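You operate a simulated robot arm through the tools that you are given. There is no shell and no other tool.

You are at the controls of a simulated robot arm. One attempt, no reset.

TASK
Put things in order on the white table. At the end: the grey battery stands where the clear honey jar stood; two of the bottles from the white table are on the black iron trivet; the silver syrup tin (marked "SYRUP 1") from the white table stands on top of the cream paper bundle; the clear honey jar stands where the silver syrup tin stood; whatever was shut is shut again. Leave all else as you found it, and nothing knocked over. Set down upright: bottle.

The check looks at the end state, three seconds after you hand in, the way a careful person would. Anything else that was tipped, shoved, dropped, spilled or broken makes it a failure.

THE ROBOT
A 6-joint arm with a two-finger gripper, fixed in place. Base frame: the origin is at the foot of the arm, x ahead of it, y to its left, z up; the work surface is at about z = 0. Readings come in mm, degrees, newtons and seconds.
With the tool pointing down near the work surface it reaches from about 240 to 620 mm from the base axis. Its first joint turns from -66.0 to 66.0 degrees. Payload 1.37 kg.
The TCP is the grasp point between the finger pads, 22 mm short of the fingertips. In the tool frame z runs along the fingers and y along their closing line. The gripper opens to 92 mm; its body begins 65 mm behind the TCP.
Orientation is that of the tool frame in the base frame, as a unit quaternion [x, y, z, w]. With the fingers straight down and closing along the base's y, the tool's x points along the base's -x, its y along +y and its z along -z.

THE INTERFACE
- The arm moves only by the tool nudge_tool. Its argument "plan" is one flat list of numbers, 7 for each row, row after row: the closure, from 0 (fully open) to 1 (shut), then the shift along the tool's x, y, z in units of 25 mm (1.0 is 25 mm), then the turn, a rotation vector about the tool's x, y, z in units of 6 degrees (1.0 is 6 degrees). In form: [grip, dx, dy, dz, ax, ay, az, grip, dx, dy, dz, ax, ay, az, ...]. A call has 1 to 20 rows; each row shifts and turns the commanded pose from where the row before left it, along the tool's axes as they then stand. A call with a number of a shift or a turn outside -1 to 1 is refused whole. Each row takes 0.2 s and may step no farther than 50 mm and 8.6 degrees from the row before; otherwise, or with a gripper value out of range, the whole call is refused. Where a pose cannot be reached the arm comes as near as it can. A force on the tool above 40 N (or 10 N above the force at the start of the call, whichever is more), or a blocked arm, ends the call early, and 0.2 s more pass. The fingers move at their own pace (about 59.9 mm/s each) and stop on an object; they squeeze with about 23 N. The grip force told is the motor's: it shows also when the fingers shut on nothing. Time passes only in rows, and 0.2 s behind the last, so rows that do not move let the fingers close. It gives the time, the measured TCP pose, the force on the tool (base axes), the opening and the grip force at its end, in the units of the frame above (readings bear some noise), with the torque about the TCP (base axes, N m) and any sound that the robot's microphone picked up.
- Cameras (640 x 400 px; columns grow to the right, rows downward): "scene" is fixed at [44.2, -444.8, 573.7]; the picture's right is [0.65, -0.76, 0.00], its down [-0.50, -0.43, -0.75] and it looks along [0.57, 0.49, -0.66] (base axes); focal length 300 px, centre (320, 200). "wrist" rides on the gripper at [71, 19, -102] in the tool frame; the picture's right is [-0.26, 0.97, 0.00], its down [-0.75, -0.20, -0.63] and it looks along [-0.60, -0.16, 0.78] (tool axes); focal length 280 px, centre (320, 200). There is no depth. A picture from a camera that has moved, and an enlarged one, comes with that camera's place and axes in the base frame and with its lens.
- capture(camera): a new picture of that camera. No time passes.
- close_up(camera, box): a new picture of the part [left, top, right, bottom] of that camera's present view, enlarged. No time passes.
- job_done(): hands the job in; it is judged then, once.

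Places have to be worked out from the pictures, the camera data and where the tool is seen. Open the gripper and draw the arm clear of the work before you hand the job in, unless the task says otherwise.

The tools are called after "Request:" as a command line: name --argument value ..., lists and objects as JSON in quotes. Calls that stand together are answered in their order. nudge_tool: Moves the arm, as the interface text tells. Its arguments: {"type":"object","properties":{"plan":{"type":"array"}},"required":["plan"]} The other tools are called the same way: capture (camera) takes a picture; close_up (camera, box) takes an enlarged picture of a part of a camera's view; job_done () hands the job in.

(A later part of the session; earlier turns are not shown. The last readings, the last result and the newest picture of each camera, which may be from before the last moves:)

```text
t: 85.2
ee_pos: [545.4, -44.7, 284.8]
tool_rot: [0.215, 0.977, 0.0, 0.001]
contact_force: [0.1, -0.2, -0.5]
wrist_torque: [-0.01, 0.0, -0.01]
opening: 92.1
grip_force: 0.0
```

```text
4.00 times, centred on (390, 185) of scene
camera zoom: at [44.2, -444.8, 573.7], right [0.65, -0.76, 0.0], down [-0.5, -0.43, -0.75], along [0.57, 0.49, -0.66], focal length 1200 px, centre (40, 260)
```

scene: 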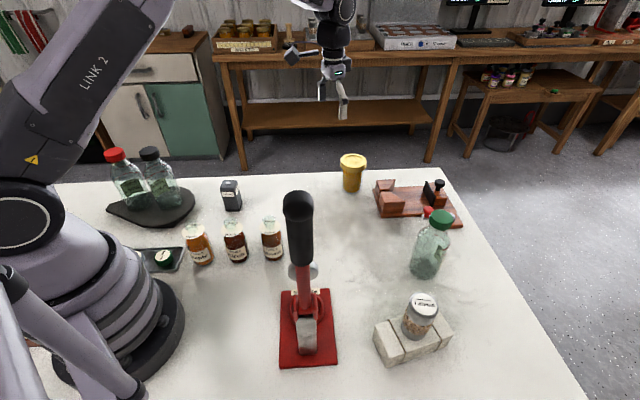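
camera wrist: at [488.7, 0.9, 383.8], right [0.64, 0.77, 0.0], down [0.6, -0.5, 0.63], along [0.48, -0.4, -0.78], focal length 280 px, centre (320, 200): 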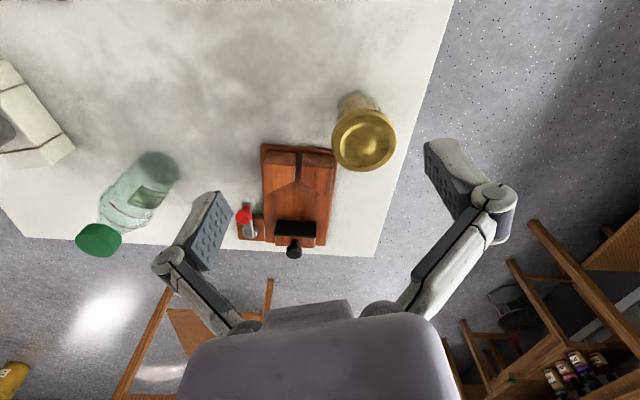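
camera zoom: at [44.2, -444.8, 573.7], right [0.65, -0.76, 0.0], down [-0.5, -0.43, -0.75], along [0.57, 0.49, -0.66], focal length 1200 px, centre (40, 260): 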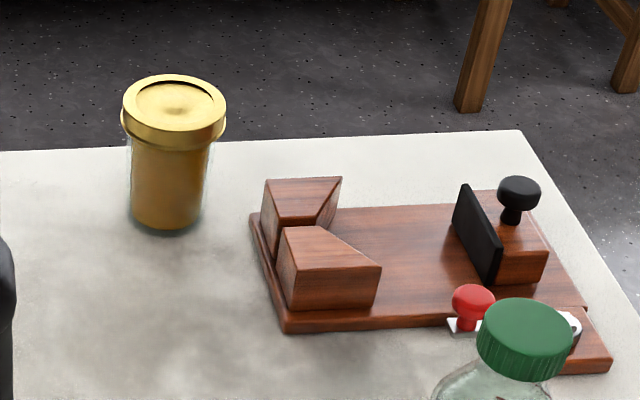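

The jar's lid is about 73 mm wide and overhangs the body, and the finger linkages would foul it lower down. So I'll grip the lid band (z ≈72–98), tilting the tool 12° outward to gain reach. I'll tilt and move above the jar at z ≈150.

Request:
nudge_tool --plan '[0, 0, 0, 0, 0, -1, 0, 0, 0, 0, 0, 0, -1, 0, 0, -0.371, 0.173, 0.997, 0, 0, 0, 0, -0.371, 0.173, 0.997, 0, 0, 0, 0, -0.371, 0.173, 0.997, 0, 0, 0, 0, -0.371, 0.173, 0.997, 0, 0, 0, 0, -0.371, 0.173, 0.997, 0, 0, 0, 0, -0.371, 0.173, 0.997, 0, 0, 0]'

Request:
capture --camera "wrist"

Request:
close_up --camera "scene" --box '[300, 70, 460, 210]'

```text
t: 87.0
ee_pos: [634.1, -57.9, 147.5]
tool_rot: [0.215, 0.971, -0.023, 0.103]
contact_force: [0.5, 0.3, -0.2]
wrist_torque: [0.02, -0.01, -0.01]
opening: 91.9
grip_force: 0.0
```

```text
taken
camera wrist: at [559.8, -3.6, 230.6], right [0.64, 0.77, 0.05], down [0.46, -0.44, 0.77], along [0.61, -0.47, -0.64], focal length 280 px, centre (320, 200)
```

wrist: 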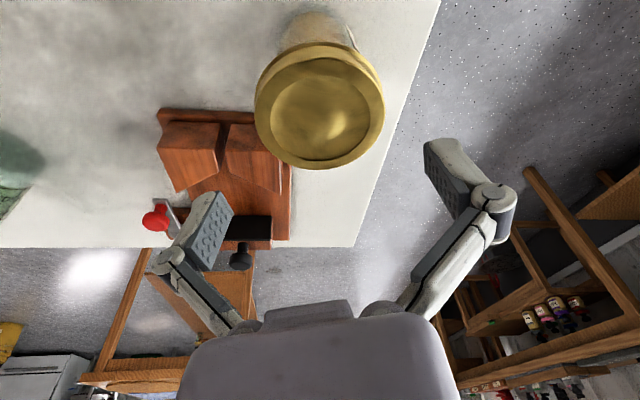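

```text
2.86 times, centred on (380, 140) of scene
camera zoom: at [44.2, -444.8, 573.7], right [0.65, -0.76, 0.0], down [-0.5, -0.43, -0.75], along [0.57, 0.49, -0.66], focal length 857 px, centre (149, 371)
```

zoom: 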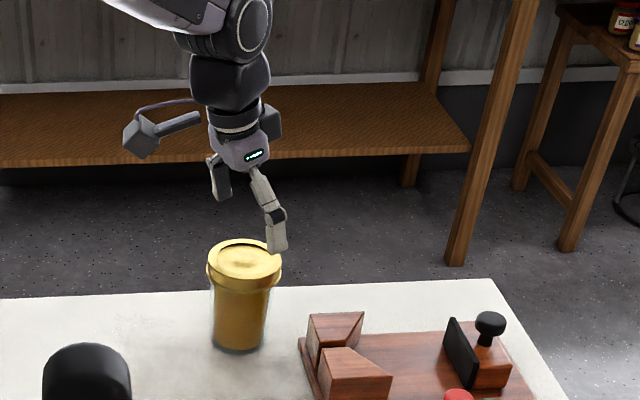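

I reached (634,-58,147.5). I'll zoom to get the lid centre exactly.

Request:
close_up --camera "wrist" --box '[230, 10, 410, 180]'

```text
2.35 times, centred on (320, 95) of wrist
camera zoom: at [559.8, -3.6, 230.6], right [0.64, 0.77, 0.05], down [0.46, -0.44, 0.77], along [0.61, -0.47, -0.64], focal length 660 px, centre (320, 447)
```

zoom: 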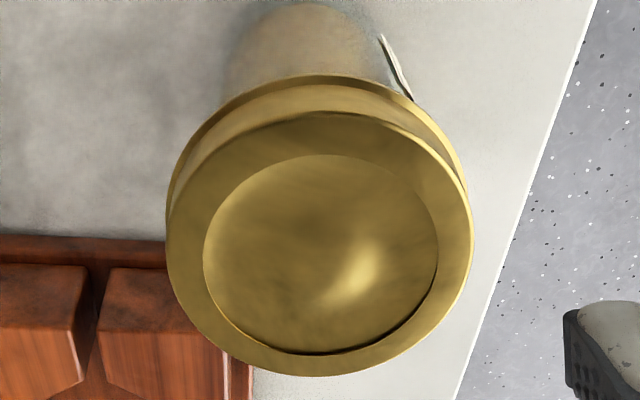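

The lid is about 71 mm across and 19 mm high (z ≈77–96), and its axis is at about (633,-55.5). I'll descend vertically to TCP z ≈86 around the lid.

Request:
nudge_tool --plan '[0, 0.195, 0.0235, 0.796, 0, 0, 0, 0, 0.195, 0.0235, 0.796, 0, 0, 0, 0, 0.195, 0.0235, 0.796, 0, 0, 0]'

Request:
capture --camera "wrist"

Request:
close_up --camera "scene" --box '[300, 90, 440, 210]'

```text
t: 87.8
ee_pos: [632.0, -56.3, 87.4]
tool_rot: [0.215, 0.971, -0.022, 0.103]
contact_force: [-0.2, 0.0, -0.6]
wrist_torque: [-0.01, 0.01, -0.01]
opening: 92.1
grip_force: 0.1
```

```text
taken
camera wrist: at [558.0, -1.8, 170.4], right [0.64, 0.77, 0.05], down [0.46, -0.44, 0.77], along [0.61, -0.47, -0.64], focal length 280 px, centre (320, 200)
```

wrist: 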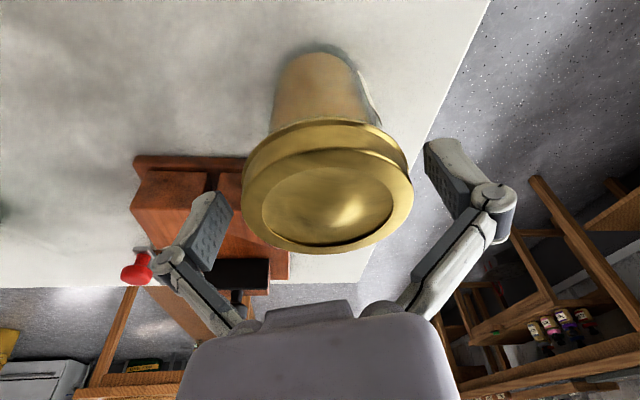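

```text
3.33 times, centred on (370, 150) of scene
camera zoom: at [44.2, -444.8, 573.7], right [0.65, -0.76, 0.0], down [-0.5, -0.43, -0.75], along [0.57, 0.49, -0.66], focal length 1000 px, centre (153, 367)
```

zoom: 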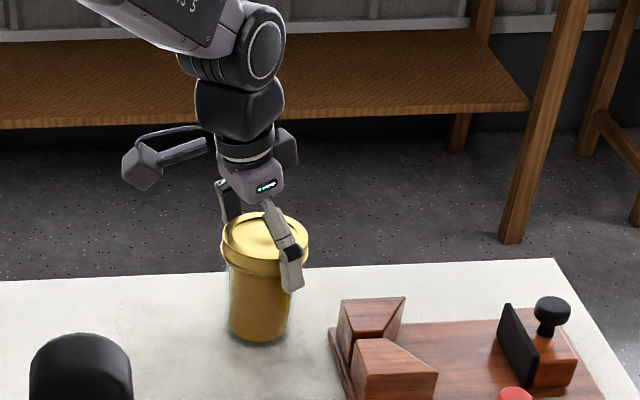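

The lid sits about 2.7 mm toward +y' of the tool centre. I'll shift by that and then close on the lid.

Request:
nudge_tool --plan '[0, 0.02, 0.11, 0, 0, 0, 0, 0, 0, 0, 0, 0, 0, 0]'

Request:
nudge_tool --plan '[0.15, 0, 0, 0, 0, 0, 0, 0.25, 0, 0, 0, 0, 0, 0, 1, 0, 0, 0, 0, 0, 0, 1, 0, 0, 0, 0, 0, 0, 1, 0, 0, 0, 0, 0, 0]'

Request:
capture --camera "wrist"

Request:
close_up --camera "scene" --box '[300, 90, 440, 210]'

```text
t: 88.4
ee_pos: [632.7, -52.7, 87.0]
tool_rot: [0.215, 0.971, -0.023, 0.102]
contact_force: [-0.2, 0.9, -0.3]
wrist_torque: [0.0, 0.01, 0.0]
opening: 92.0
grip_force: 0.0
```

```text
t: 89.6
ee_pos: [633.1, -53.8, 87.3]
tool_rot: [0.215, 0.971, -0.023, 0.102]
contact_force: [-2.8, -4.0, 3.9]
wrist_torque: [-0.04, 0.07, 0.0]
opening: 75.1
grip_force: 22.7
```

```text
taken
camera wrist: at [559.0, 1.3, 170.8], right [0.64, 0.77, 0.05], down [0.46, -0.44, 0.77], along [0.61, -0.47, -0.64], focal length 280 px, centre (320, 200)
```

wrist: 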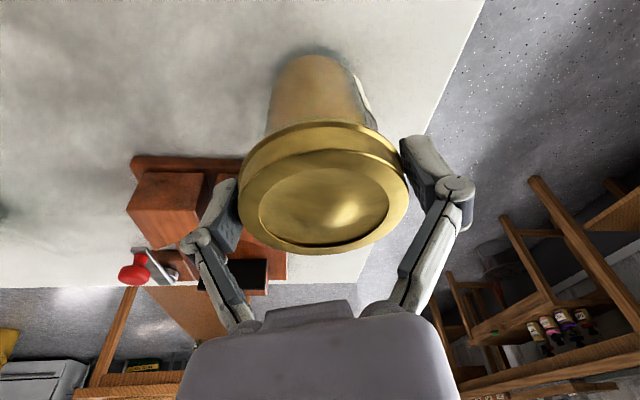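

```text
3.33 times, centred on (370, 150) of scene
camera zoom: at [44.2, -444.8, 573.7], right [0.65, -0.76, 0.0], down [-0.5, -0.43, -0.75], along [0.57, 0.49, -0.66], focal length 1000 px, centre (153, 367)
```

zoom: 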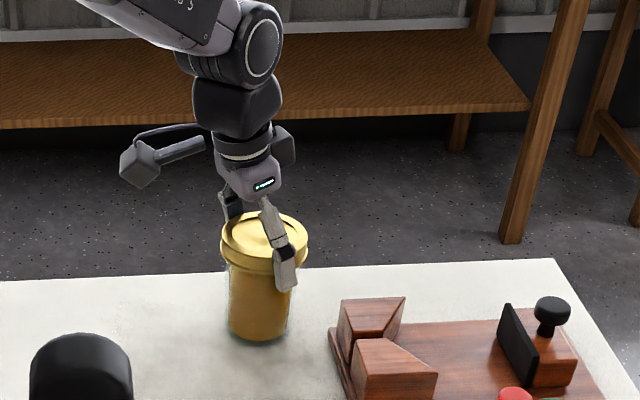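

The gripper holds at 75 mm on the lid, and the jar did not shift. I'll lift straight up about 4 mm and check whether the whole jar follows.

Request:
nudge_tool --plan '[1, -0.0333, 0, -0.1565, 0, 0, 0, 1, -0.0166, 0, -0.0782, 0, 0, 0, 1, 0, 0, 0, 0, 0, 0, 1, 0, 0, 0, 0, 0, 0]'

Request:
capture --camera "wrist"

Request:
close_up --camera "scene" --box '[300, 90, 440, 210]'

```text
t: 90.6
ee_pos: [634.6, -53.4, 94.3]
tool_rot: [0.216, 0.971, -0.023, 0.102]
contact_force: [-0.3, -0.4, -3.8]
wrist_torque: [0.04, 0.04, -0.03]
opening: 75.0
grip_force: 23.1
```

```text
taken
camera wrist: at [559.8, 1.8, 176.9], right [0.64, 0.77, 0.05], down [0.46, -0.44, 0.77], along [0.61, -0.47, -0.64], focal length 280 px, centre (320, 200)
```

wrist: 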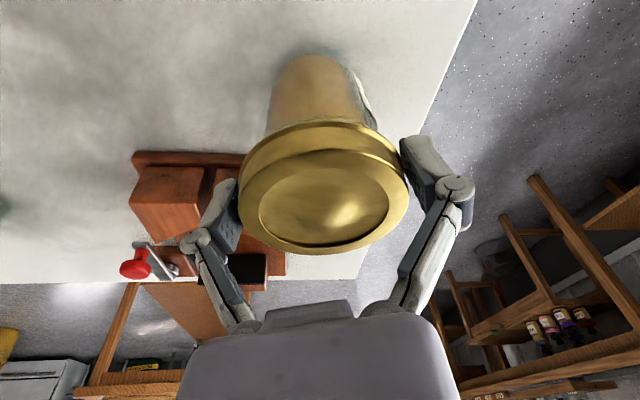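

```text
3.33 times, centred on (370, 150) of scene
camera zoom: at [44.2, -444.8, 573.7], right [0.65, -0.76, 0.0], down [-0.5, -0.43, -0.75], along [0.57, 0.49, -0.66], focal length 1000 px, centre (153, 367)
```

zoom: 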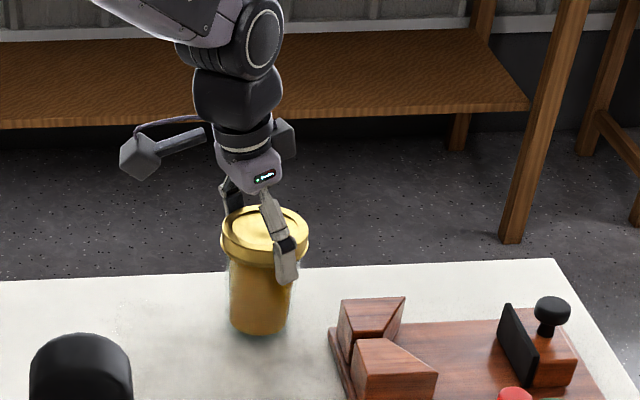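

The whole jar came up with its lid (about 0.38 kg). I'll raise it 60 mm and carry it, keeping the orientation, to the syrup tin's old spot at (438,57).

Request:
nudge_tool --plan '[1, -0.167, 0, -0.783, 0, 0, 0, 1, -0.167, 0, -0.783, 0, 0, 0, 1, -0.167, 0, -0.783, 0, 0, 0, 1, 0, 0, 0, 0, 0, 0]'

Request:
nudge_tool --plan '[1, 0.872, 0.0708, -0.185, 0, 0, 0, 1, 0.872, 0.0708, -0.185, 0, 0, 0, 1, 0.872, 0.0708, -0.185, 0, 0, 0, 1, 0.872, 0.0708, -0.185, 0, 0, 0, 1, 0.872, 0.0708, -0.185, 0, 0, 0, 1, 0.872, 0.0708, -0.185, 0, 0, 0, 1, 0.872, 0.0708, -0.185, 0, 0, 0, 1, 0.872, 0.0708, -0.185, 0, 0, 0, 1, 0.872, 0.0708, -0.185, 0, 0, 0, 1, 0.872, 0.0708, -0.185, 0, 0, 0, 1, 0, 0, 0, 0, 0, 0, 1, 0, 0, 0, 0, 0, 0]'

Request:
capture --camera "wrist"

Request:
capture --camera "scene"

```text
t: 91.6
ee_pos: [633.9, -54.9, 156.2]
tool_rot: [0.215, 0.971, -0.024, 0.102]
contact_force: [-0.2, 0.1, -5.0]
wrist_torque: [0.06, 0.03, 0.0]
opening: 74.9
grip_force: 22.7
```

```text
t: 94.2
ee_pos: [440.3, 56.4, 154.8]
tool_rot: [0.214, 0.971, -0.023, 0.103]
contact_force: [0.0, 0.2, -4.5]
wrist_torque: [0.04, 0.02, -0.01]
opening: 74.9
grip_force: 23.1
```

```text
taken
camera wrist: at [364.9, 111.7, 237.7], right [0.64, 0.77, 0.05], down [0.46, -0.44, 0.77], along [0.61, -0.47, -0.64], focal length 280 px, centre (320, 200)
```

wrist: 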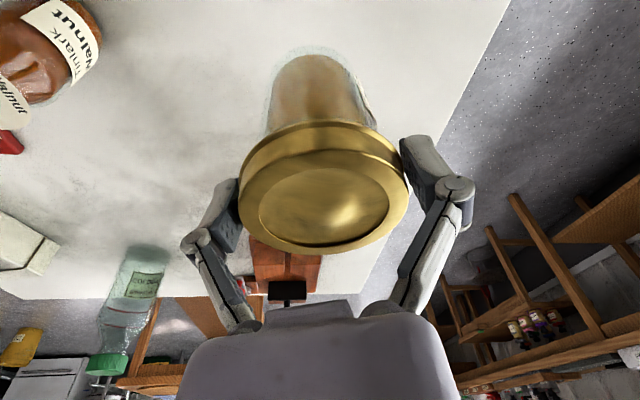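

```text
taken
```

scene: 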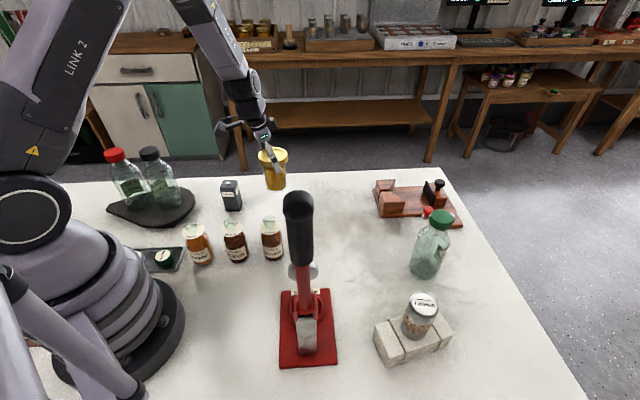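

I'll hold one row to re-measure the pose before lowering.

Request:
nudge_tool --plan '[1, 0, 0, 0, 0, 0, 0]'

Request:
nudge_tool --plan '[1, 0, 0, 0, 0, 0, 0]'

Request:
close_up --camera "scene" --box '[200, 110, 340, 240]'

```text
t: 94.6
ee_pos: [439.8, 56.0, 155.1]
tool_rot: [0.215, 0.971, -0.024, 0.103]
contact_force: [-0.7, -0.6, -3.5]
wrist_torque: [0.0, -0.01, -0.02]
opening: 74.8
grip_force: 23.1
```

```text
t: 95.0
ee_pos: [440.5, 57.3, 154.1]
tool_rot: [0.215, 0.971, -0.024, 0.102]
contact_force: [-0.4, 0.1, -5.5]
wrist_torque: [0.02, 0.02, -0.02]
opening: 75.0
grip_force: 22.7
```

```text
3.08 times, centred on (270, 175) of scene
camera zoom: at [44.2, -444.8, 573.7], right [0.65, -0.76, 0.0], down [-0.5, -0.43, -0.75], along [0.57, 0.49, -0.66], focal length 923 px, centre (474, 277)
```

zoom: 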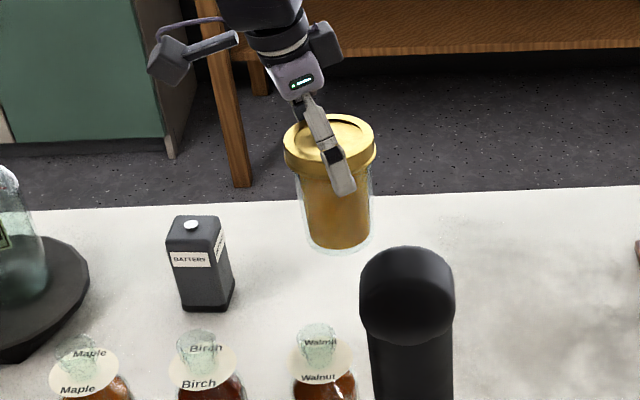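

The mean TCP is (440.2,56.6), so I'll correct 2 mm in x while lowering to z ≈95.

Request:
nudge_tool --plan '[1, 0.19, -0.011, 0.778, 0, 0, 0, 1, 0.19, -0.011, 0.778, 0, 0, 0, 1, 0.19, -0.011, 0.778, 0, 0, 0, 1, 0, 0, 0, 0, 0, 0]'

Request:
nudge_tool --plan '[1, 0.0166, 0, 0.0782, 0, 0, 0, 1, 0.0166, 0, 0.0782, 0, 0, 0, 1, 0, 0, 0, 0, 0, 0]'

Request:
capture --camera "wrist"

```text
t: 96.0
ee_pos: [437.7, 57.4, 95.2]
tool_rot: [0.215, 0.971, -0.023, 0.103]
contact_force: [-0.3, -1.0, -5.4]
wrist_torque: [-0.04, 0.0, -0.02]
opening: 74.9
grip_force: 23.3
```

```text
t: 96.8
ee_pos: [437.4, 57.1, 90.5]
tool_rot: [0.214, 0.971, -0.023, 0.103]
contact_force: [-0.5, -0.4, -4.6]
wrist_torque: [0.03, 0.04, 0.03]
opening: 74.9
grip_force: 23.0
```

```text
taken
camera wrist: at [362.7, 111.8, 173.2], right [0.64, 0.77, 0.05], down [0.46, -0.44, 0.77], along [0.61, -0.47, -0.64], focal length 280 px, centre (320, 200)
```

wrist: 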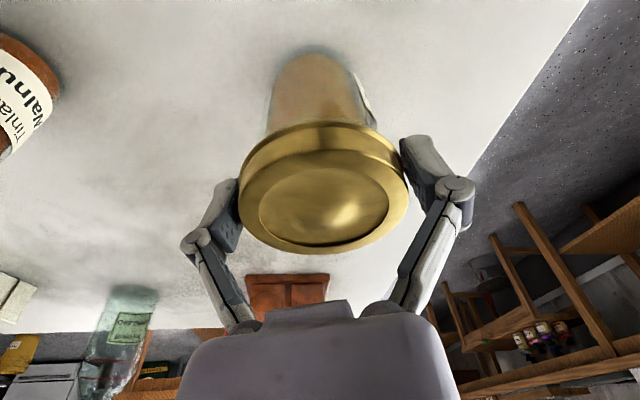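

Position is good (437.5,57.2). I'll lower the last few millimetres to contact.

Request:
nudge_tool --plan '[1, 0.0125, 0, 0.0587, 0, 0, 0, 1, 0.0083, 0, 0.0391, 0, 0, 0, 1, 0, 0, 0, 0, 0, 0]'

Request:
nudge_tool --plan '[1, 0.0083, 0, 0.0391, 0, 0, 0, 1, 0, 0, 0, 0, 0, 0]'

```text
t: 97.6
ee_pos: [438.4, 56.9, 87.9]
tool_rot: [0.214, 0.971, -0.022, 0.103]
contact_force: [-3.0, -3.7, 9.4]
wrist_torque: [0.07, 0.07, 0.02]
opening: 75.2
grip_force: 22.9
```

```text
t: 98.2
ee_pos: [437.1, 56.6, 85.7]
tool_rot: [0.214, 0.971, -0.023, 0.103]
contact_force: [-1.3, -4.8, 10.8]
wrist_torque: [-0.08, -0.05, -0.06]
opening: 74.9
grip_force: 23.0
```

The jar is seated, as the force turned to +10 N upward. I'll open the gripper and check.

Request:
nudge_tool --plan '[0.15, 0, 0, 0, 0, 0, 0, 0.1, 0, 0, 0, 0, 0, 0, 0, 0, 0, 0, 0, 0, 0, 0, 0, 0, 0, 0, 0, 0]'

Request:
capture --camera "wrist"

Request:
close_up --camera "scene" --box '[200, 110, 340, 240]'

```text
t: 99.2
ee_pos: [437.5, 56.5, 85.9]
tool_rot: [0.214, 0.971, -0.023, 0.103]
contact_force: [1.3, 0.2, 0.7]
wrist_torque: [0.02, 0.02, 0.01]
opening: 92.0
grip_force: 0.2
```

```text
taken
camera wrist: at [362.5, 112.1, 168.8], right [0.64, 0.77, 0.05], down [0.46, -0.44, 0.77], along [0.61, -0.47, -0.64], focal length 280 px, centre (320, 200)
```

wrist: 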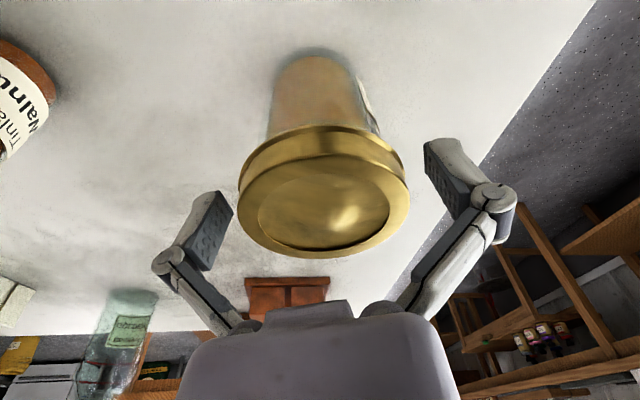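

```text
3.08 times, centred on (270, 175) of scene
camera zoom: at [44.2, -444.8, 573.7], right [0.65, -0.76, 0.0], down [-0.5, -0.43, -0.75], along [0.57, 0.49, -0.66], focal length 923 px, centre (474, 277)
```

zoom: 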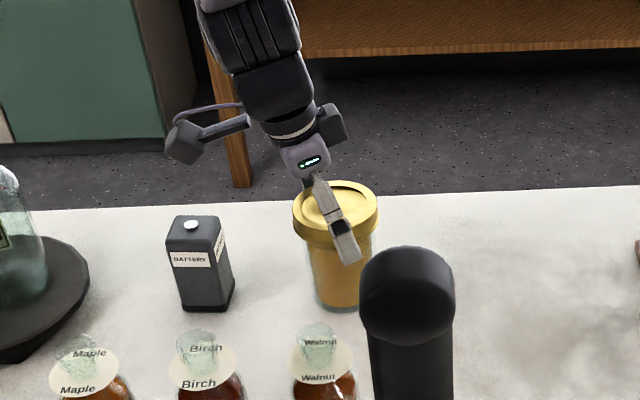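

The jar stands at (438,57). I'll withdraw straight up 100 mm.

Request:
nudge_tool --plan '[0, -0.1, 0, -0.47, 0, 0, 0, 0, -0.19, 0, -0.9, 0, 0, 0, 0, -0.2, 0, -0.95, 0, 0, 0, 0, -0.2, 0, -0.95, 0, 0, 0, 0, -0.2, 0, -0.95, 0, 0, 0, 0, -0.2, 0, -0.95, 0, 0, 0]'

Request:
capture --camera "wrist"

Request:
close_up --camera "scene" --box '[200, 140, 340, 240]'

```text
t: 100.6
ee_pos: [436.7, 58.1, 217.7]
tool_rot: [0.213, 0.971, -0.023, 0.102]
contact_force: [-0.5, 0.2, 0.3]
wrist_torque: [0.0, 0.01, 0.0]
opening: 91.9
grip_force: 0.0
```

```text
taken
camera wrist: at [362.1, 112.6, 301.0], right [0.64, 0.77, 0.05], down [0.46, -0.44, 0.77], along [0.61, -0.47, -0.64], focal length 280 px, centre (320, 200)
```

wrist: 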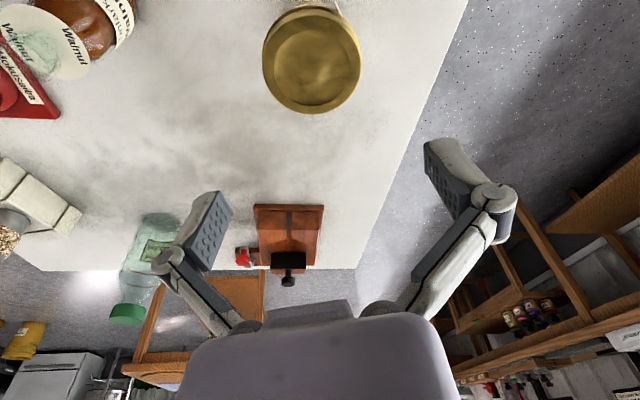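

```text
4.00 times, centred on (270, 190) of scene
camera zoom: at [44.2, -444.8, 573.7], right [0.65, -0.76, 0.0], down [-0.5, -0.43, -0.75], along [0.57, 0.49, -0.66], focal length 1200 px, centre (520, 240)
```

zoom: 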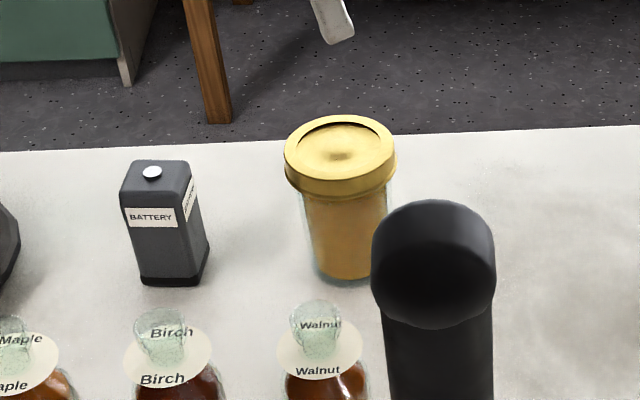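

The jar's base matches the tin's old place. Next is the battery near (352,150), so I'll move over it for a close view.

Request:
nudge_tool --plan '[0, 0.79, 0.317, -0.047, 0, 0, 0, 0, 0.79, 0.317, -0.047, 0, 0, 0, 0, 0.79, 0.317, -0.047, 0, 0, 0, 0, 0.79, 0.317, -0.047, 0, 0, 0, 0, 0.79, 0.317, -0.047, 0, 0, 0, 0, 0.79, 0.317, -0.047, 0, 0, 0]'

Request:
capture --camera "wrist"

Request:
close_up --camera "wrist" --box '[240, 20, 400, 170]'

```text
t: 102.0
ee_pos: [352.3, 149.9, 200.7]
tool_rot: [0.214, 0.971, -0.023, 0.103]
contact_force: [0.4, -0.8, 1.1]
wrist_torque: [0.01, -0.01, 0.02]
opening: 91.9
grip_force: 0.0
```

```text
taken
camera wrist: at [276.6, 204.7, 283.5], right [0.64, 0.77, 0.05], down [0.46, -0.44, 0.77], along [0.61, -0.47, -0.64], focal length 280 px, centre (320, 200)
```

wrist: 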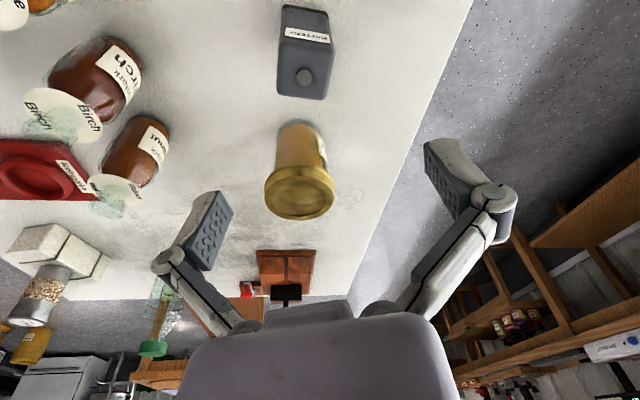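

```text
2.67 times, centred on (320, 95) of wrist
camera zoom: at [276.6, 204.7, 283.5], right [0.64, 0.77, 0.05], down [0.46, -0.44, 0.77], along [0.61, -0.47, -0.64], focal length 748 px, centre (320, 480)
```

zoom: 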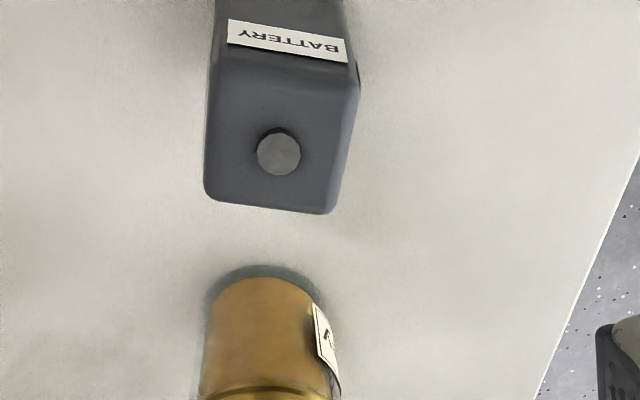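

The battery is a 38 mm square block about 84 mm tall, centred near (351,142.5), with faces at about 41° and 131°. I'll yaw about the vertical to +41°, which keeps the camera away from DARK, with the tilt kept.

Request:
nudge_tool --plan '[0.35, 0, 0, 0, -0.2079, 0, -0.978, 0.35, 0, 0, 0, -0.2079, 0, -0.978, 0.35, 0, 0, 0, -0.2079, 0, -0.978, 0.35, 0, 0, 0, -0.2079, 0, -0.978, 0.35, 0, 0, 0, -0.2079, 0, -0.978, 0.35, 0, 0, 0, -0.2079, 0, -0.978, 0.35, 0, 0, 0, -0.2079, 0, -0.978, 0.35, 0, 0, 0, -0.2079, 0, -0.978, 0.35, 0, 0, 0, -0.2079, 0, -0.978, 0.35, 0, 0, 0, -0.2079, 0, -0.978, 0.35, 0, 0, 0, -0.2079, 0, -0.978]'

Request:
capture --camera "wrist"

Request:
close_up --camera "wrist" --box '[230, 50, 410, 190]'

```text
t: 104.4
ee_pos: [349.9, 149.8, 200.9]
tool_rot: [-0.35, 0.931, 0.036, 0.099]
contact_force: [-0.1, 0.5, 0.3]
wrist_torque: [0.01, 0.02, -0.02]
opening: 59.6
grip_force: 0.1
```

```text
taken
camera wrist: at [268.6, 103.6, 284.0], right [-0.44, 0.9, 0.05], down [0.59, 0.25, 0.77], along [0.67, 0.37, -0.64], focal length 280 px, centre (320, 200)
```

wrist: 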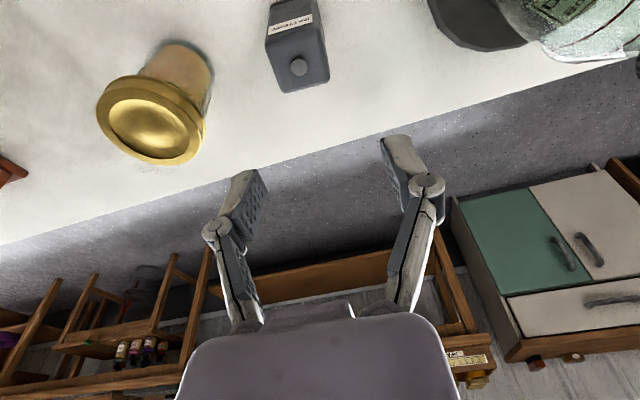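

```text
2.86 times, centred on (320, 120) of wrist
camera zoom: at [268.6, 103.6, 284.0], right [-0.44, 0.9, 0.05], down [0.59, 0.25, 0.77], along [0.67, 0.37, -0.64], focal length 801 px, centre (320, 429)
```

zoom: 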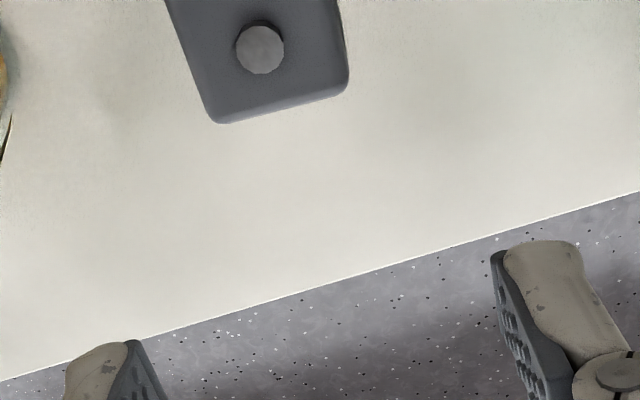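

The yaw now matches the battery's faces, and its centre is at about (351,141). I'll come down to z ≈115 with the gripper half open and check alignment.

Request:
nudge_tool --plan '[0.35, 0.237, -0.068, 0.829, 0, 0, 0, 0.35, 0.237, -0.068, 0.829, 0, 0, 0, 0.35, 0.237, -0.068, 0.829, 0, 0, 0, 0.35, 0.237, -0.068, 0.829, 0, 0, 0]'

Request:
capture --camera "wrist"

Request:
close_up --camera "scene" --box '[160, 100, 320, 240]'

```text
t: 105.4
ee_pos: [352.0, 140.5, 116.0]
tool_rot: [-0.351, 0.931, 0.036, 0.097]
contact_force: [0.1, -0.5, 0.2]
wrist_torque: [0.0, 0.03, -0.01]
opening: 59.9
grip_force: 0.0
```

```text
taken
camera wrist: at [269.8, 94.9, 199.6], right [-0.44, 0.89, 0.05], down [0.59, 0.25, 0.77], along [0.67, 0.37, -0.64], focal length 280 px, centre (320, 200)
```

wrist: 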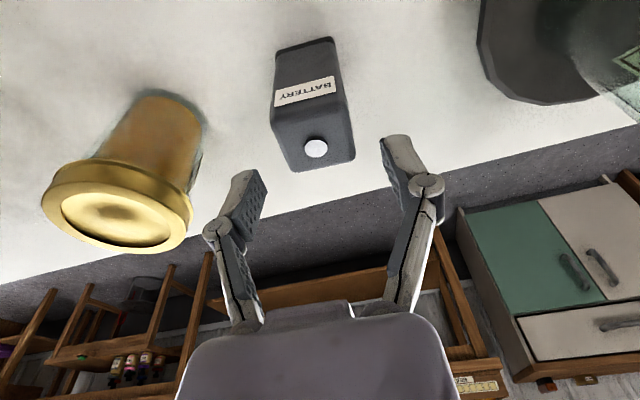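

```text
2.86 times, centred on (240, 170) of scene
camera zoom: at [44.2, -444.8, 573.7], right [0.65, -0.76, 0.0], down [-0.5, -0.43, -0.75], along [0.57, 0.49, -0.66], focal length 857 px, centre (549, 286)
```

zoom: 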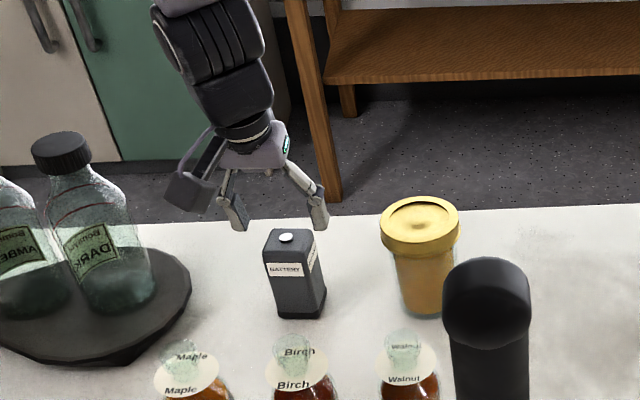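

It's aligned within about 1 mm. I'll descend vertically to z ≈50 and close gently.

Request:
nudge_tool --plan '[0.35, 0.183, 0, 0.86, 0, 0, 0, 0.35, 0.183, 0, 0.86, 0, 0, 0, 0.35, 0.183, 0, 0.86, 0, 0, 0]'

Request:
capture --camera "wrist"

Request:
close_up --camera "scene" --box '[160, 100, 320, 240]'

```text
t: 106.2
ee_pos: [358.0, 144.4, 56.1]
tool_rot: [-0.349, 0.931, 0.039, 0.094]
contact_force: [0.1, 0.5, -0.5]
wrist_torque: [0.02, -0.01, -0.01]
opening: 59.7
grip_force: 0.0
out of reach, approached as far as the arm can: row 3
```

```text
taken
camera wrist: at [278.6, 97.5, 139.4], right [-0.44, 0.9, 0.06], down [0.6, 0.24, 0.76], along [0.67, 0.37, -0.64], focal length 280 px, centre (320, 200)
```

wrist: 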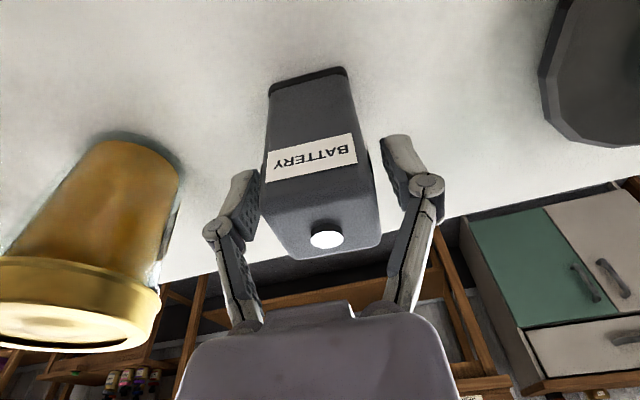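

```text
2.86 times, centred on (240, 170) of scene
camera zoom: at [44.2, -444.8, 573.7], right [0.65, -0.76, 0.0], down [-0.5, -0.43, -0.75], along [0.57, 0.49, -0.66], focal length 857 px, centre (549, 286)
```

zoom: 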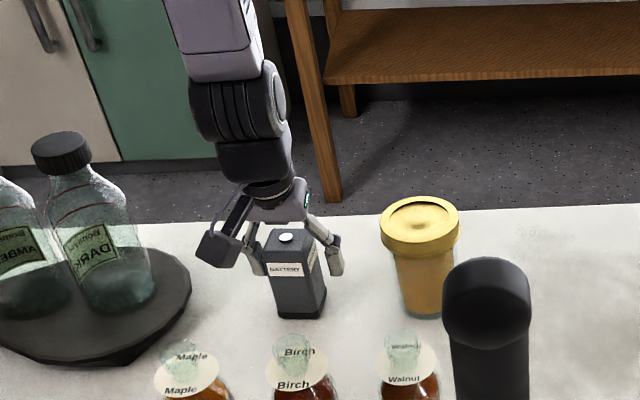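

The arm hit a wrist limit at this tilt (near its inner reach), stopping at (358,144,56) with no contact. I'll back straight up, reduce the tilt to 6°, which is enough for the far spot, and realign.

Request:
nudge_tool --plan '[0.35, -0.183, 0, -0.86, 0, 0, 0, 0.35, -0.183, 0, -0.86, 0, 0, 0, 0.35, -0.183, 0, -0.86, 0, 0, 0, 0.35, 0, 0, 0, 0, 0, 0]'

Request:
nudge_tool --plan '[0.35, 0, 0, 0, 0, 0.5, 0, 0.35, 0, 0, 0, 0, 0.5, 0, 0.35, 0, 0, 0, 0, 0, 0]'

Request:
capture --camera "wrist"

Request:
close_up --camera "scene" --box '[160, 100, 320, 240]'

```text
t: 107.2
ee_pos: [358.3, 142.7, 121.5]
tool_rot: [-0.349, 0.931, 0.036, 0.098]
contact_force: [0.3, 0.1, -0.8]
wrist_torque: [0.01, 0.03, -0.02]
opening: 59.9
grip_force: 0.2
```

```text
t: 108.0
ee_pos: [357.1, 146.3, 121.4]
tool_rot: [-0.35, 0.932, 0.043, 0.085]
contact_force: [0.0, -0.2, 0.9]
wrist_torque: [0.03, 0.0, -0.01]
opening: 59.4
grip_force: 0.0
out of reach, approached as far as the arm can: row 2
```

```text
taken
camera wrist: at [279.2, 100.9, 206.3], right [-0.44, 0.89, 0.07], down [0.61, 0.25, 0.75], along [0.65, 0.38, -0.66], focal length 280 px, centre (320, 200)
```

wrist: 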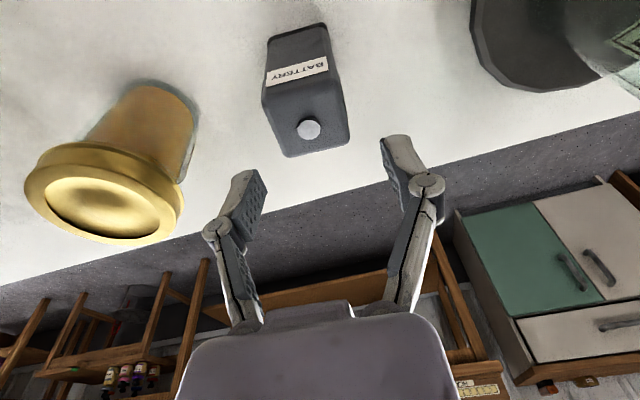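

```text
2.86 times, centred on (240, 170) of scene
camera zoom: at [44.2, -444.8, 573.7], right [0.65, -0.76, 0.0], down [-0.5, -0.43, -0.75], along [0.57, 0.49, -0.66], focal length 857 px, centre (549, 286)
```

zoom: 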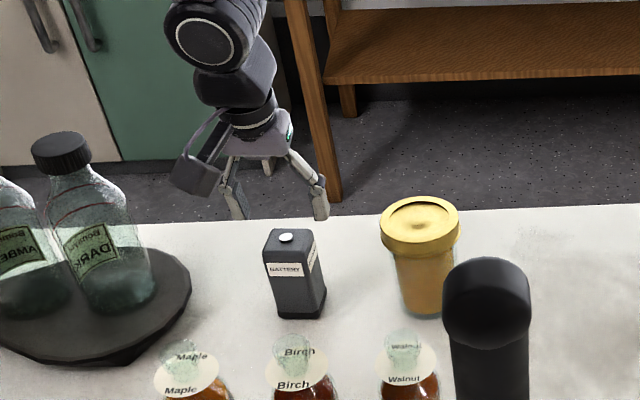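

The solver is near a wrist singularity this low. I'll go back up 80 mm, where the wrist is free, and fix the orientation there.

Request:
nudge_tool --plan '[0.35, -0.151, 0.0166, -0.7856, 0, 0, 0, 0.35, -0.151, 0.0166, -0.7856, 0, 0, 0, 0.35, -0.151, 0.0166, -0.7856, 0, 0, 0, 0.35, -0.151, 0.0166, -0.7856, 0, 0, 0, 0.35, 0, 0, 0, 0, 0, 0]'

Request:
nudge_tool --plan '[0.35, 0, 0, 0, 0, 0.4, 0, 0.35, 0, 0, 0, 0, 0.4, 0, 0.35, 0, 0, 0, 0, 0, 0]'

```text
t: 109.2
ee_pos: [357.8, 147.2, 201.8]
tool_rot: [-0.351, 0.932, 0.043, 0.086]
contact_force: [-0.9, -0.6, -0.1]
wrist_torque: [0.05, -0.02, -0.02]
opening: 59.7
grip_force: 0.0
```

```text
t: 110.0
ee_pos: [357.4, 146.4, 203.2]
tool_rot: [-0.352, 0.934, 0.027, 0.046]
contact_force: [-0.6, 0.2, 0.5]
wrist_torque: [0.0, 0.0, 0.01]
opening: 59.9
grip_force: 0.1
```

The tilt is now 6°, with 1° of roll to remove. I'll correct the roll and move to above the battery at z ≈116.

Request:
nudge_tool --plan '[0.35, 0, 0, 0, 0.173, 0, 0, 0.35, 0, 0, 0, 0, 0, 0]'

Request:
nudge_tool --plan '[0.35, 0.178, -0.002, 0.858, 0, 0, 0, 0.35, 0.178, -0.002, 0.858, 0, 0, 0, 0.35, 0.178, -0.002, 0.858, 0, 0, 0, 0.35, 0.178, -0.002, 0.858, 0, 0, 0, 0.35, 0, 0, 0, 0, 0, 0]'

Request:
capture --camera "wrist"

```text
t: 110.6
ee_pos: [356.6, 147.3, 200.8]
tool_rot: [-0.352, 0.934, 0.019, 0.049]
contact_force: [0.7, -0.2, -0.5]
wrist_torque: [-0.04, 0.01, 0.01]
opening: 59.7
grip_force: 0.0
```

```text
t: 111.8
ee_pos: [351.7, 141.4, 111.2]
tool_rot: [-0.352, 0.934, 0.02, 0.049]
contact_force: [-0.4, 0.0, 0.4]
wrist_torque: [0.01, 0.0, -0.01]
opening: 60.0
grip_force: 0.1
```

```text
taken
camera wrist: at [276.3, 100.7, 204.7], right [-0.44, 0.9, 0.03], down [0.65, 0.3, 0.7], along [0.62, 0.33, -0.71], focal length 280 px, centre (320, 200)
```

wrist: 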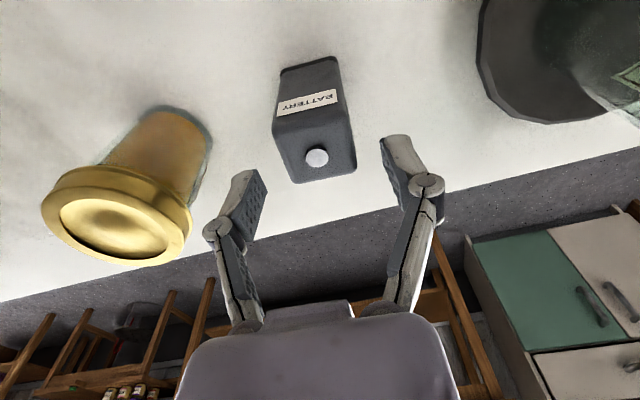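

It's aligned, with the terminal centred. I'll descend to z ≈52 in three rows.

Request:
nudge_tool --plan '[0.35, 0.084, 0, 0.796, 0, 0, 0, 0.35, 0.084, 0, 0.796, 0, 0, 0, 0.35, 0.084, 0, 0.796, 0, 0, 0, 0.35, 0, 0, 0, 0, 0, 0]'

Request:
capture --camera "wrist"

Request:
close_up --camera "scene" --box '[160, 100, 320, 240]'

```text
t: 112.8
ee_pos: [351.9, 140.8, 63.4]
tool_rot: [-0.352, 0.935, 0.02, 0.049]
contact_force: [-0.6, -0.6, -0.1]
wrist_torque: [-0.03, 0.02, -0.01]
opening: 59.7
grip_force: 0.1
out of reach, approached as far as the arm can: row 3
```

```text
taken
camera wrist: at [277.1, 101.2, 154.9], right [-0.44, 0.9, 0.03], down [0.65, 0.29, 0.7], along [0.62, 0.33, -0.71], focal length 280 px, centre (320, 200)
```

wrist: 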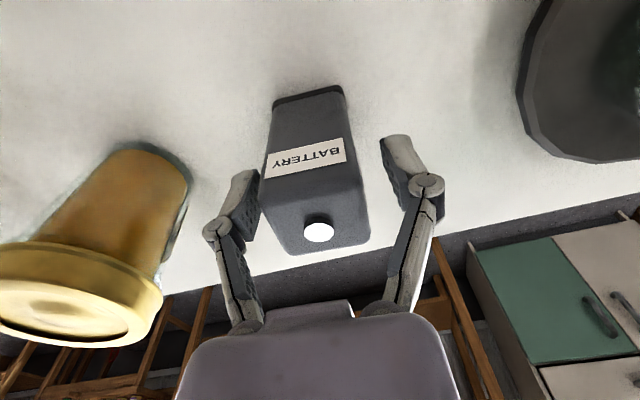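

```text
2.86 times, centred on (240, 170) of scene
camera zoom: at [44.2, -444.8, 573.7], right [0.65, -0.76, 0.0], down [-0.5, -0.43, -0.75], along [0.57, 0.49, -0.66], focal length 857 px, centre (549, 286)
```

zoom: 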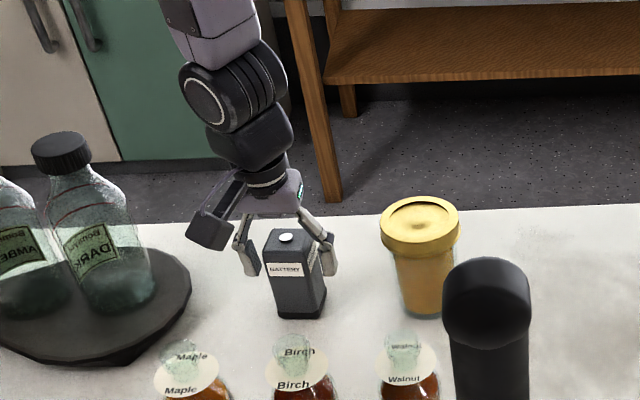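

The arm stopped at z ≈63, centred on the battery. The pads then cover z ≈41–84, which is a good grip, so I'll close here.

Request:
nudge_tool --plan '[0.5, 0, 0, 0, 0, 0, 0, 1, 0, 0, 0, 0, 0, 0, 1, 0, 0, 0, 0, 0, 0, 1, 0, 0, 0, 0, 0, 0]'

Request:
capture --camera "wrist"

Request:
close_up --camera "scene" --box '[160, 100, 320, 240]'

```text
t: 113.8
ee_pos: [351.0, 141.4, 62.9]
tool_rot: [-0.352, 0.934, 0.021, 0.05]
contact_force: [0.4, 0.7, 0.5]
wrist_torque: [0.02, -0.03, 0.05]
opening: 39.7
grip_force: 23.2
```

```text
taken
camera wrist: at [277.1, 101.3, 155.1], right [-0.44, 0.9, 0.03], down [0.65, 0.29, 0.7], along [0.62, 0.33, -0.71], focal length 280 px, centre (320, 200)
```

wrist: 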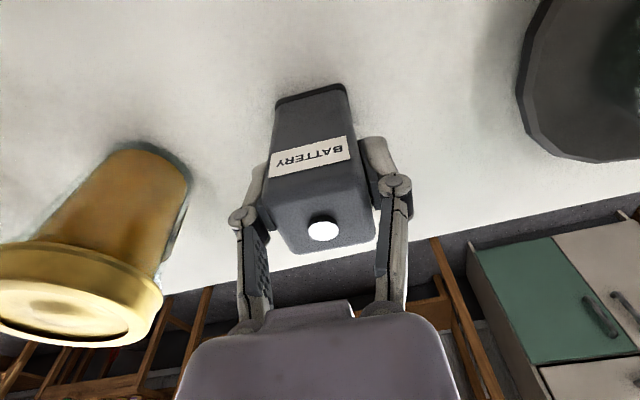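

```text
2.86 times, centred on (240, 170) of scene
camera zoom: at [44.2, -444.8, 573.7], right [0.65, -0.76, 0.0], down [-0.5, -0.43, -0.75], along [0.57, 0.49, -0.66], focal length 857 px, centre (549, 286)
```

zoom: 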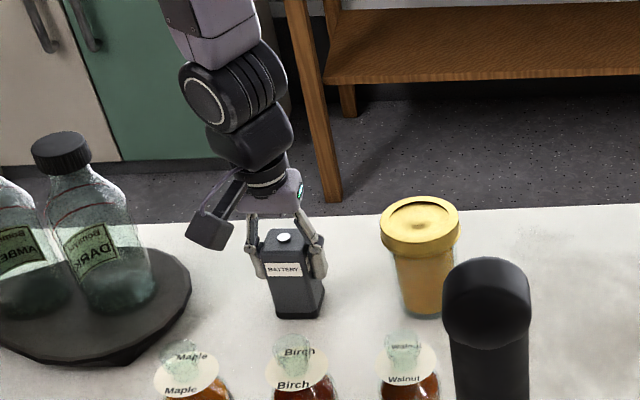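

It's gripped at 39.7 mm and centred. I'll lift a little and check.

Request:
nudge_tool --plan '[1, -0.042, 0, -0.398, 0, 0, 0, 1, -0.042, 0, -0.398, 0, 0, 0, 1, 0, 0, 0, 0, 0, 0]'

Request:
capture --camera "wrist"

Request:
close_up --camera "scene" --box '[160, 100, 320, 240]'

```text
t: 114.6
ee_pos: [351.1, 141.9, 75.2]
tool_rot: [-0.352, 0.934, 0.021, 0.051]
contact_force: [0.8, -0.4, -1.3]
wrist_torque: [-0.01, 0.02, 0.0]
opening: 39.7
grip_force: 23.3
out of reach, approached as far as the arm can: row 1, 2
```

```text
taken
camera wrist: at [276.8, 101.8, 166.5], right [-0.44, 0.9, 0.03], down [0.65, 0.29, 0.7], along [0.62, 0.33, -0.71], focal length 280 px, centre (320, 200)
```

wrist: 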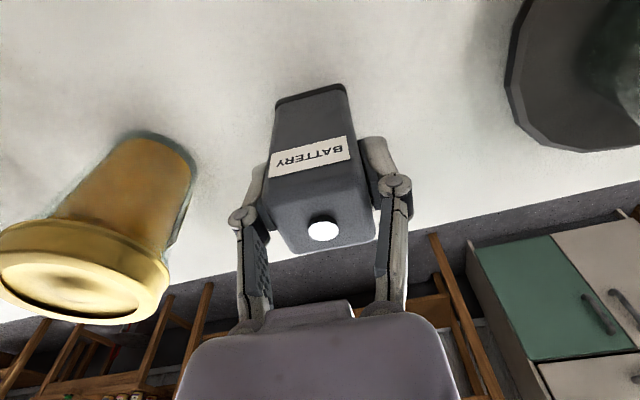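

```text
2.86 times, centred on (240, 170) of scene
camera zoom: at [44.2, -444.8, 573.7], right [0.65, -0.76, 0.0], down [-0.5, -0.43, -0.75], along [0.57, 0.49, -0.66], focal length 857 px, centre (549, 286)
```

zoom: 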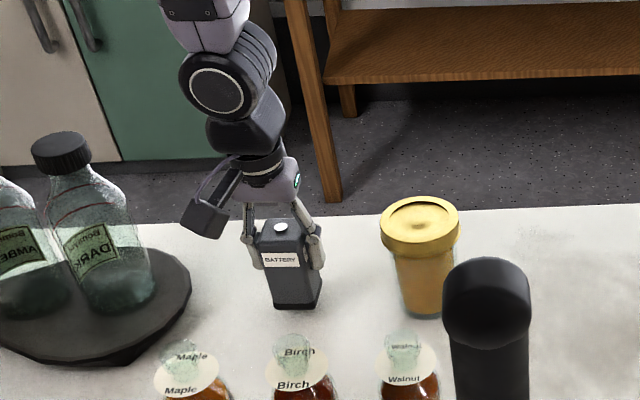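

The battery is lifted about 12 mm and held. I'll continue straight up slowly to leave the singular region.

Request:
nudge_tool --plan '[1, -0.042, 0, -0.398, 0, 0, 0, 1, -0.042, 0, -0.398, 0, 0, 0, 1, -0.042, 0, -0.398, 0, 0, 0, 1, -0.063, 0, -0.6, 0, 0, 0, 1, -0.063, 0, -0.6, 0, 0, 0, 1, -0.084, 0, -0.8, 0, 0, 0, 1, -0.084, 0, -0.8, 0, 0, 0, 1, -0.084, 0, -0.8, 0, 0, 0, 1, 0, 0, 0, 0, 0, 0]'

Request:
capture --camera "wrist"

```text
t: 116.6
ee_pos: [349.5, 141.7, 191.8]
tool_rot: [-0.352, 0.934, 0.02, 0.049]
contact_force: [0.5, -0.2, -1.5]
wrist_torque: [-0.03, 0.0, 0.02]
opening: 39.4
grip_force: 23.2
out of reach, approached as far as the arm can: row 1
```

```text
taken
camera wrist: at [275.7, 101.0, 282.8], right [-0.44, 0.9, 0.03], down [0.65, 0.3, 0.7], along [0.62, 0.33, -0.71], focal length 280 px, centre (320, 200)
```

wrist: 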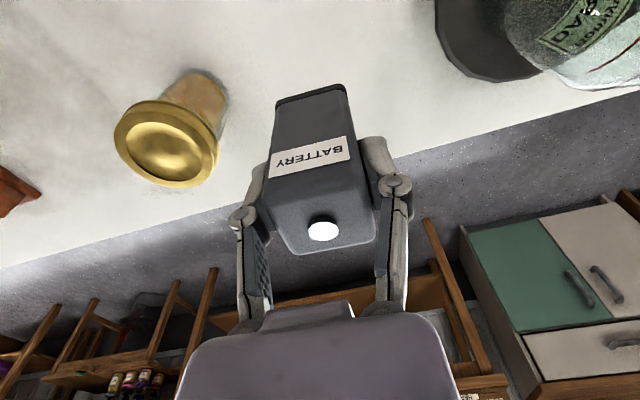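

The battery is held at z ≈192. I'll raise it 20 mm and carry it over the jar lid with more than 40 mm of clearance to (555,-20).

Request:
nudge_tool --plan '[1, -0.084, 0, -0.796, 0, 0, 0, 1, -0.1724, -0.9345, 0.0182, 0, 0, 0, 1, -0.1724, -0.9345, 0.0182, 0, 0, 0, 1, -0.1724, -0.9345, 0.0182, 0, 0, 0, 1, -0.1724, -0.9345, 0.0182, 0, 0, 0, 1, -0.1724, -0.9345, 0.0182, 0, 0, 0, 1, -0.1724, -0.9345, 0.0182, 0, 0, 0, 1, -0.1724, -0.9345, 0.0182, 0, 0, 0, 1, -0.1724, -0.9345, 0.0182, 0, 0, 0, 1, -0.1724, -0.9345, 0.0182, 0, 0, 0, 1, -0.1724, -0.9345, 0.0182, 0, 0, 0, 1, -0.1724, -0.9345, 0.0182, 0, 0, 0, 1, 0, 0, 0, 0, 0, 0]'

Request:
capture --camera "wrist"

Request:
capture --camera "scene"

```text
t: 119.4
ee_pos: [555.1, -20.1, 209.4]
tool_rot: [-0.352, 0.935, 0.019, 0.049]
contact_force: [-0.5, -0.6, -1.4]
wrist_torque: [-0.01, 0.0, 0.02]
opening: 39.5
grip_force: 22.9
```

```text
taken
camera wrist: at [481.5, -60.5, 302.0], right [-0.44, 0.9, 0.03], down [0.65, 0.3, 0.7], along [0.62, 0.33, -0.71], focal length 280 px, centre (320, 200)
```

wrist: 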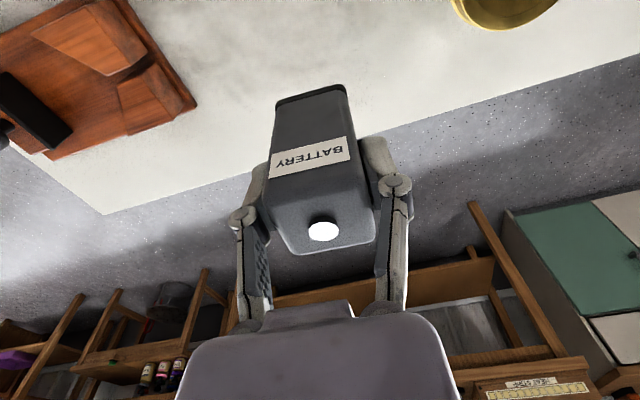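

```text
taken
```

scene: 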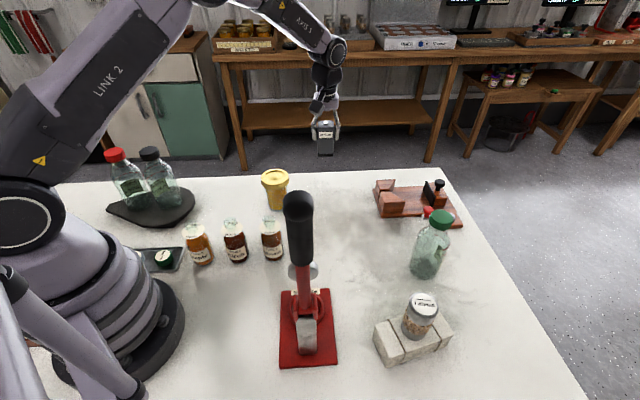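

The battery is held well and the jar is undisturbed. I'll rotate -90° about the vertical, keeping the battery upright, so the gripper opens clear of the mitre board at the final spot.

Request:
nudge_tool --plan '[1, 0, 0, 0, 0.105, 0, 0.9945, 1, 0, 0, 0, 0.105, 0, 0.9945, 1, 0, 0, 0, 0.105, 0, 0.9945, 1, 0, 0, 0, 0.105, 0, 0.9945, 1, 0, 0, 0, 0.105, 0, 0.9945, 1, 0, 0, 0, 0.105, 0, 0.9945, 1, 0, 0, 0, 0.105, 0, 0.9945, 1, 0, 0, 0, 0.105, 0, 0.9945, 1, 0, 0, 0, 0.105, 0, 0.9945, 1, 0, 0, 0, 0.105, 0, 0.9945, 1, 0, 0, 0, 0.105, 0, 0.9945, 1, 0, 0, 0, 0.105, 0, 0.9945, 1, 0, 0, 0, 0.105, 0, 0.9945, 1, 0, 0, 0, 0.105, 0, 0.9945, 1, 0, 0, 0, 0.105, 0, 0.9945, 1, 0, 0, 0, 0, 0, 0]'

Request:
capture --camera "wrist"

```text
t: 122.8
ee_pos: [555.3, -19.7, 211.2]
tool_rot: [0.413, 0.909, -0.02, 0.048]
contact_force: [0.3, 0.3, -1.5]
wrist_torque: [0.03, -0.02, 0.03]
opening: 39.5
grip_force: 22.6
```

```text
taken
camera wrist: at [516.2, 53.3, 302.4], right [0.9, 0.44, 0.03], down [0.3, -0.65, 0.7], along [0.33, -0.62, -0.71], focal length 280 px, centre (320, 200)
```

wrist: 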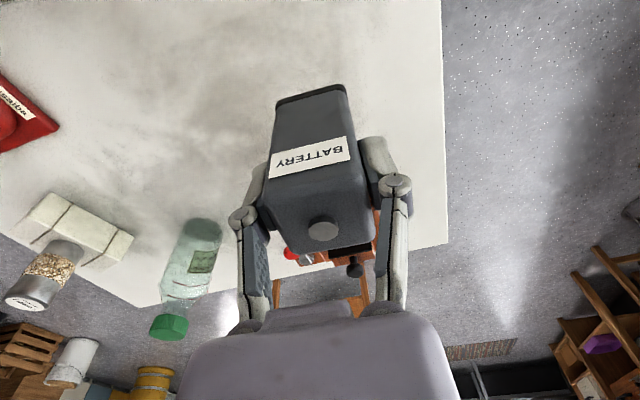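

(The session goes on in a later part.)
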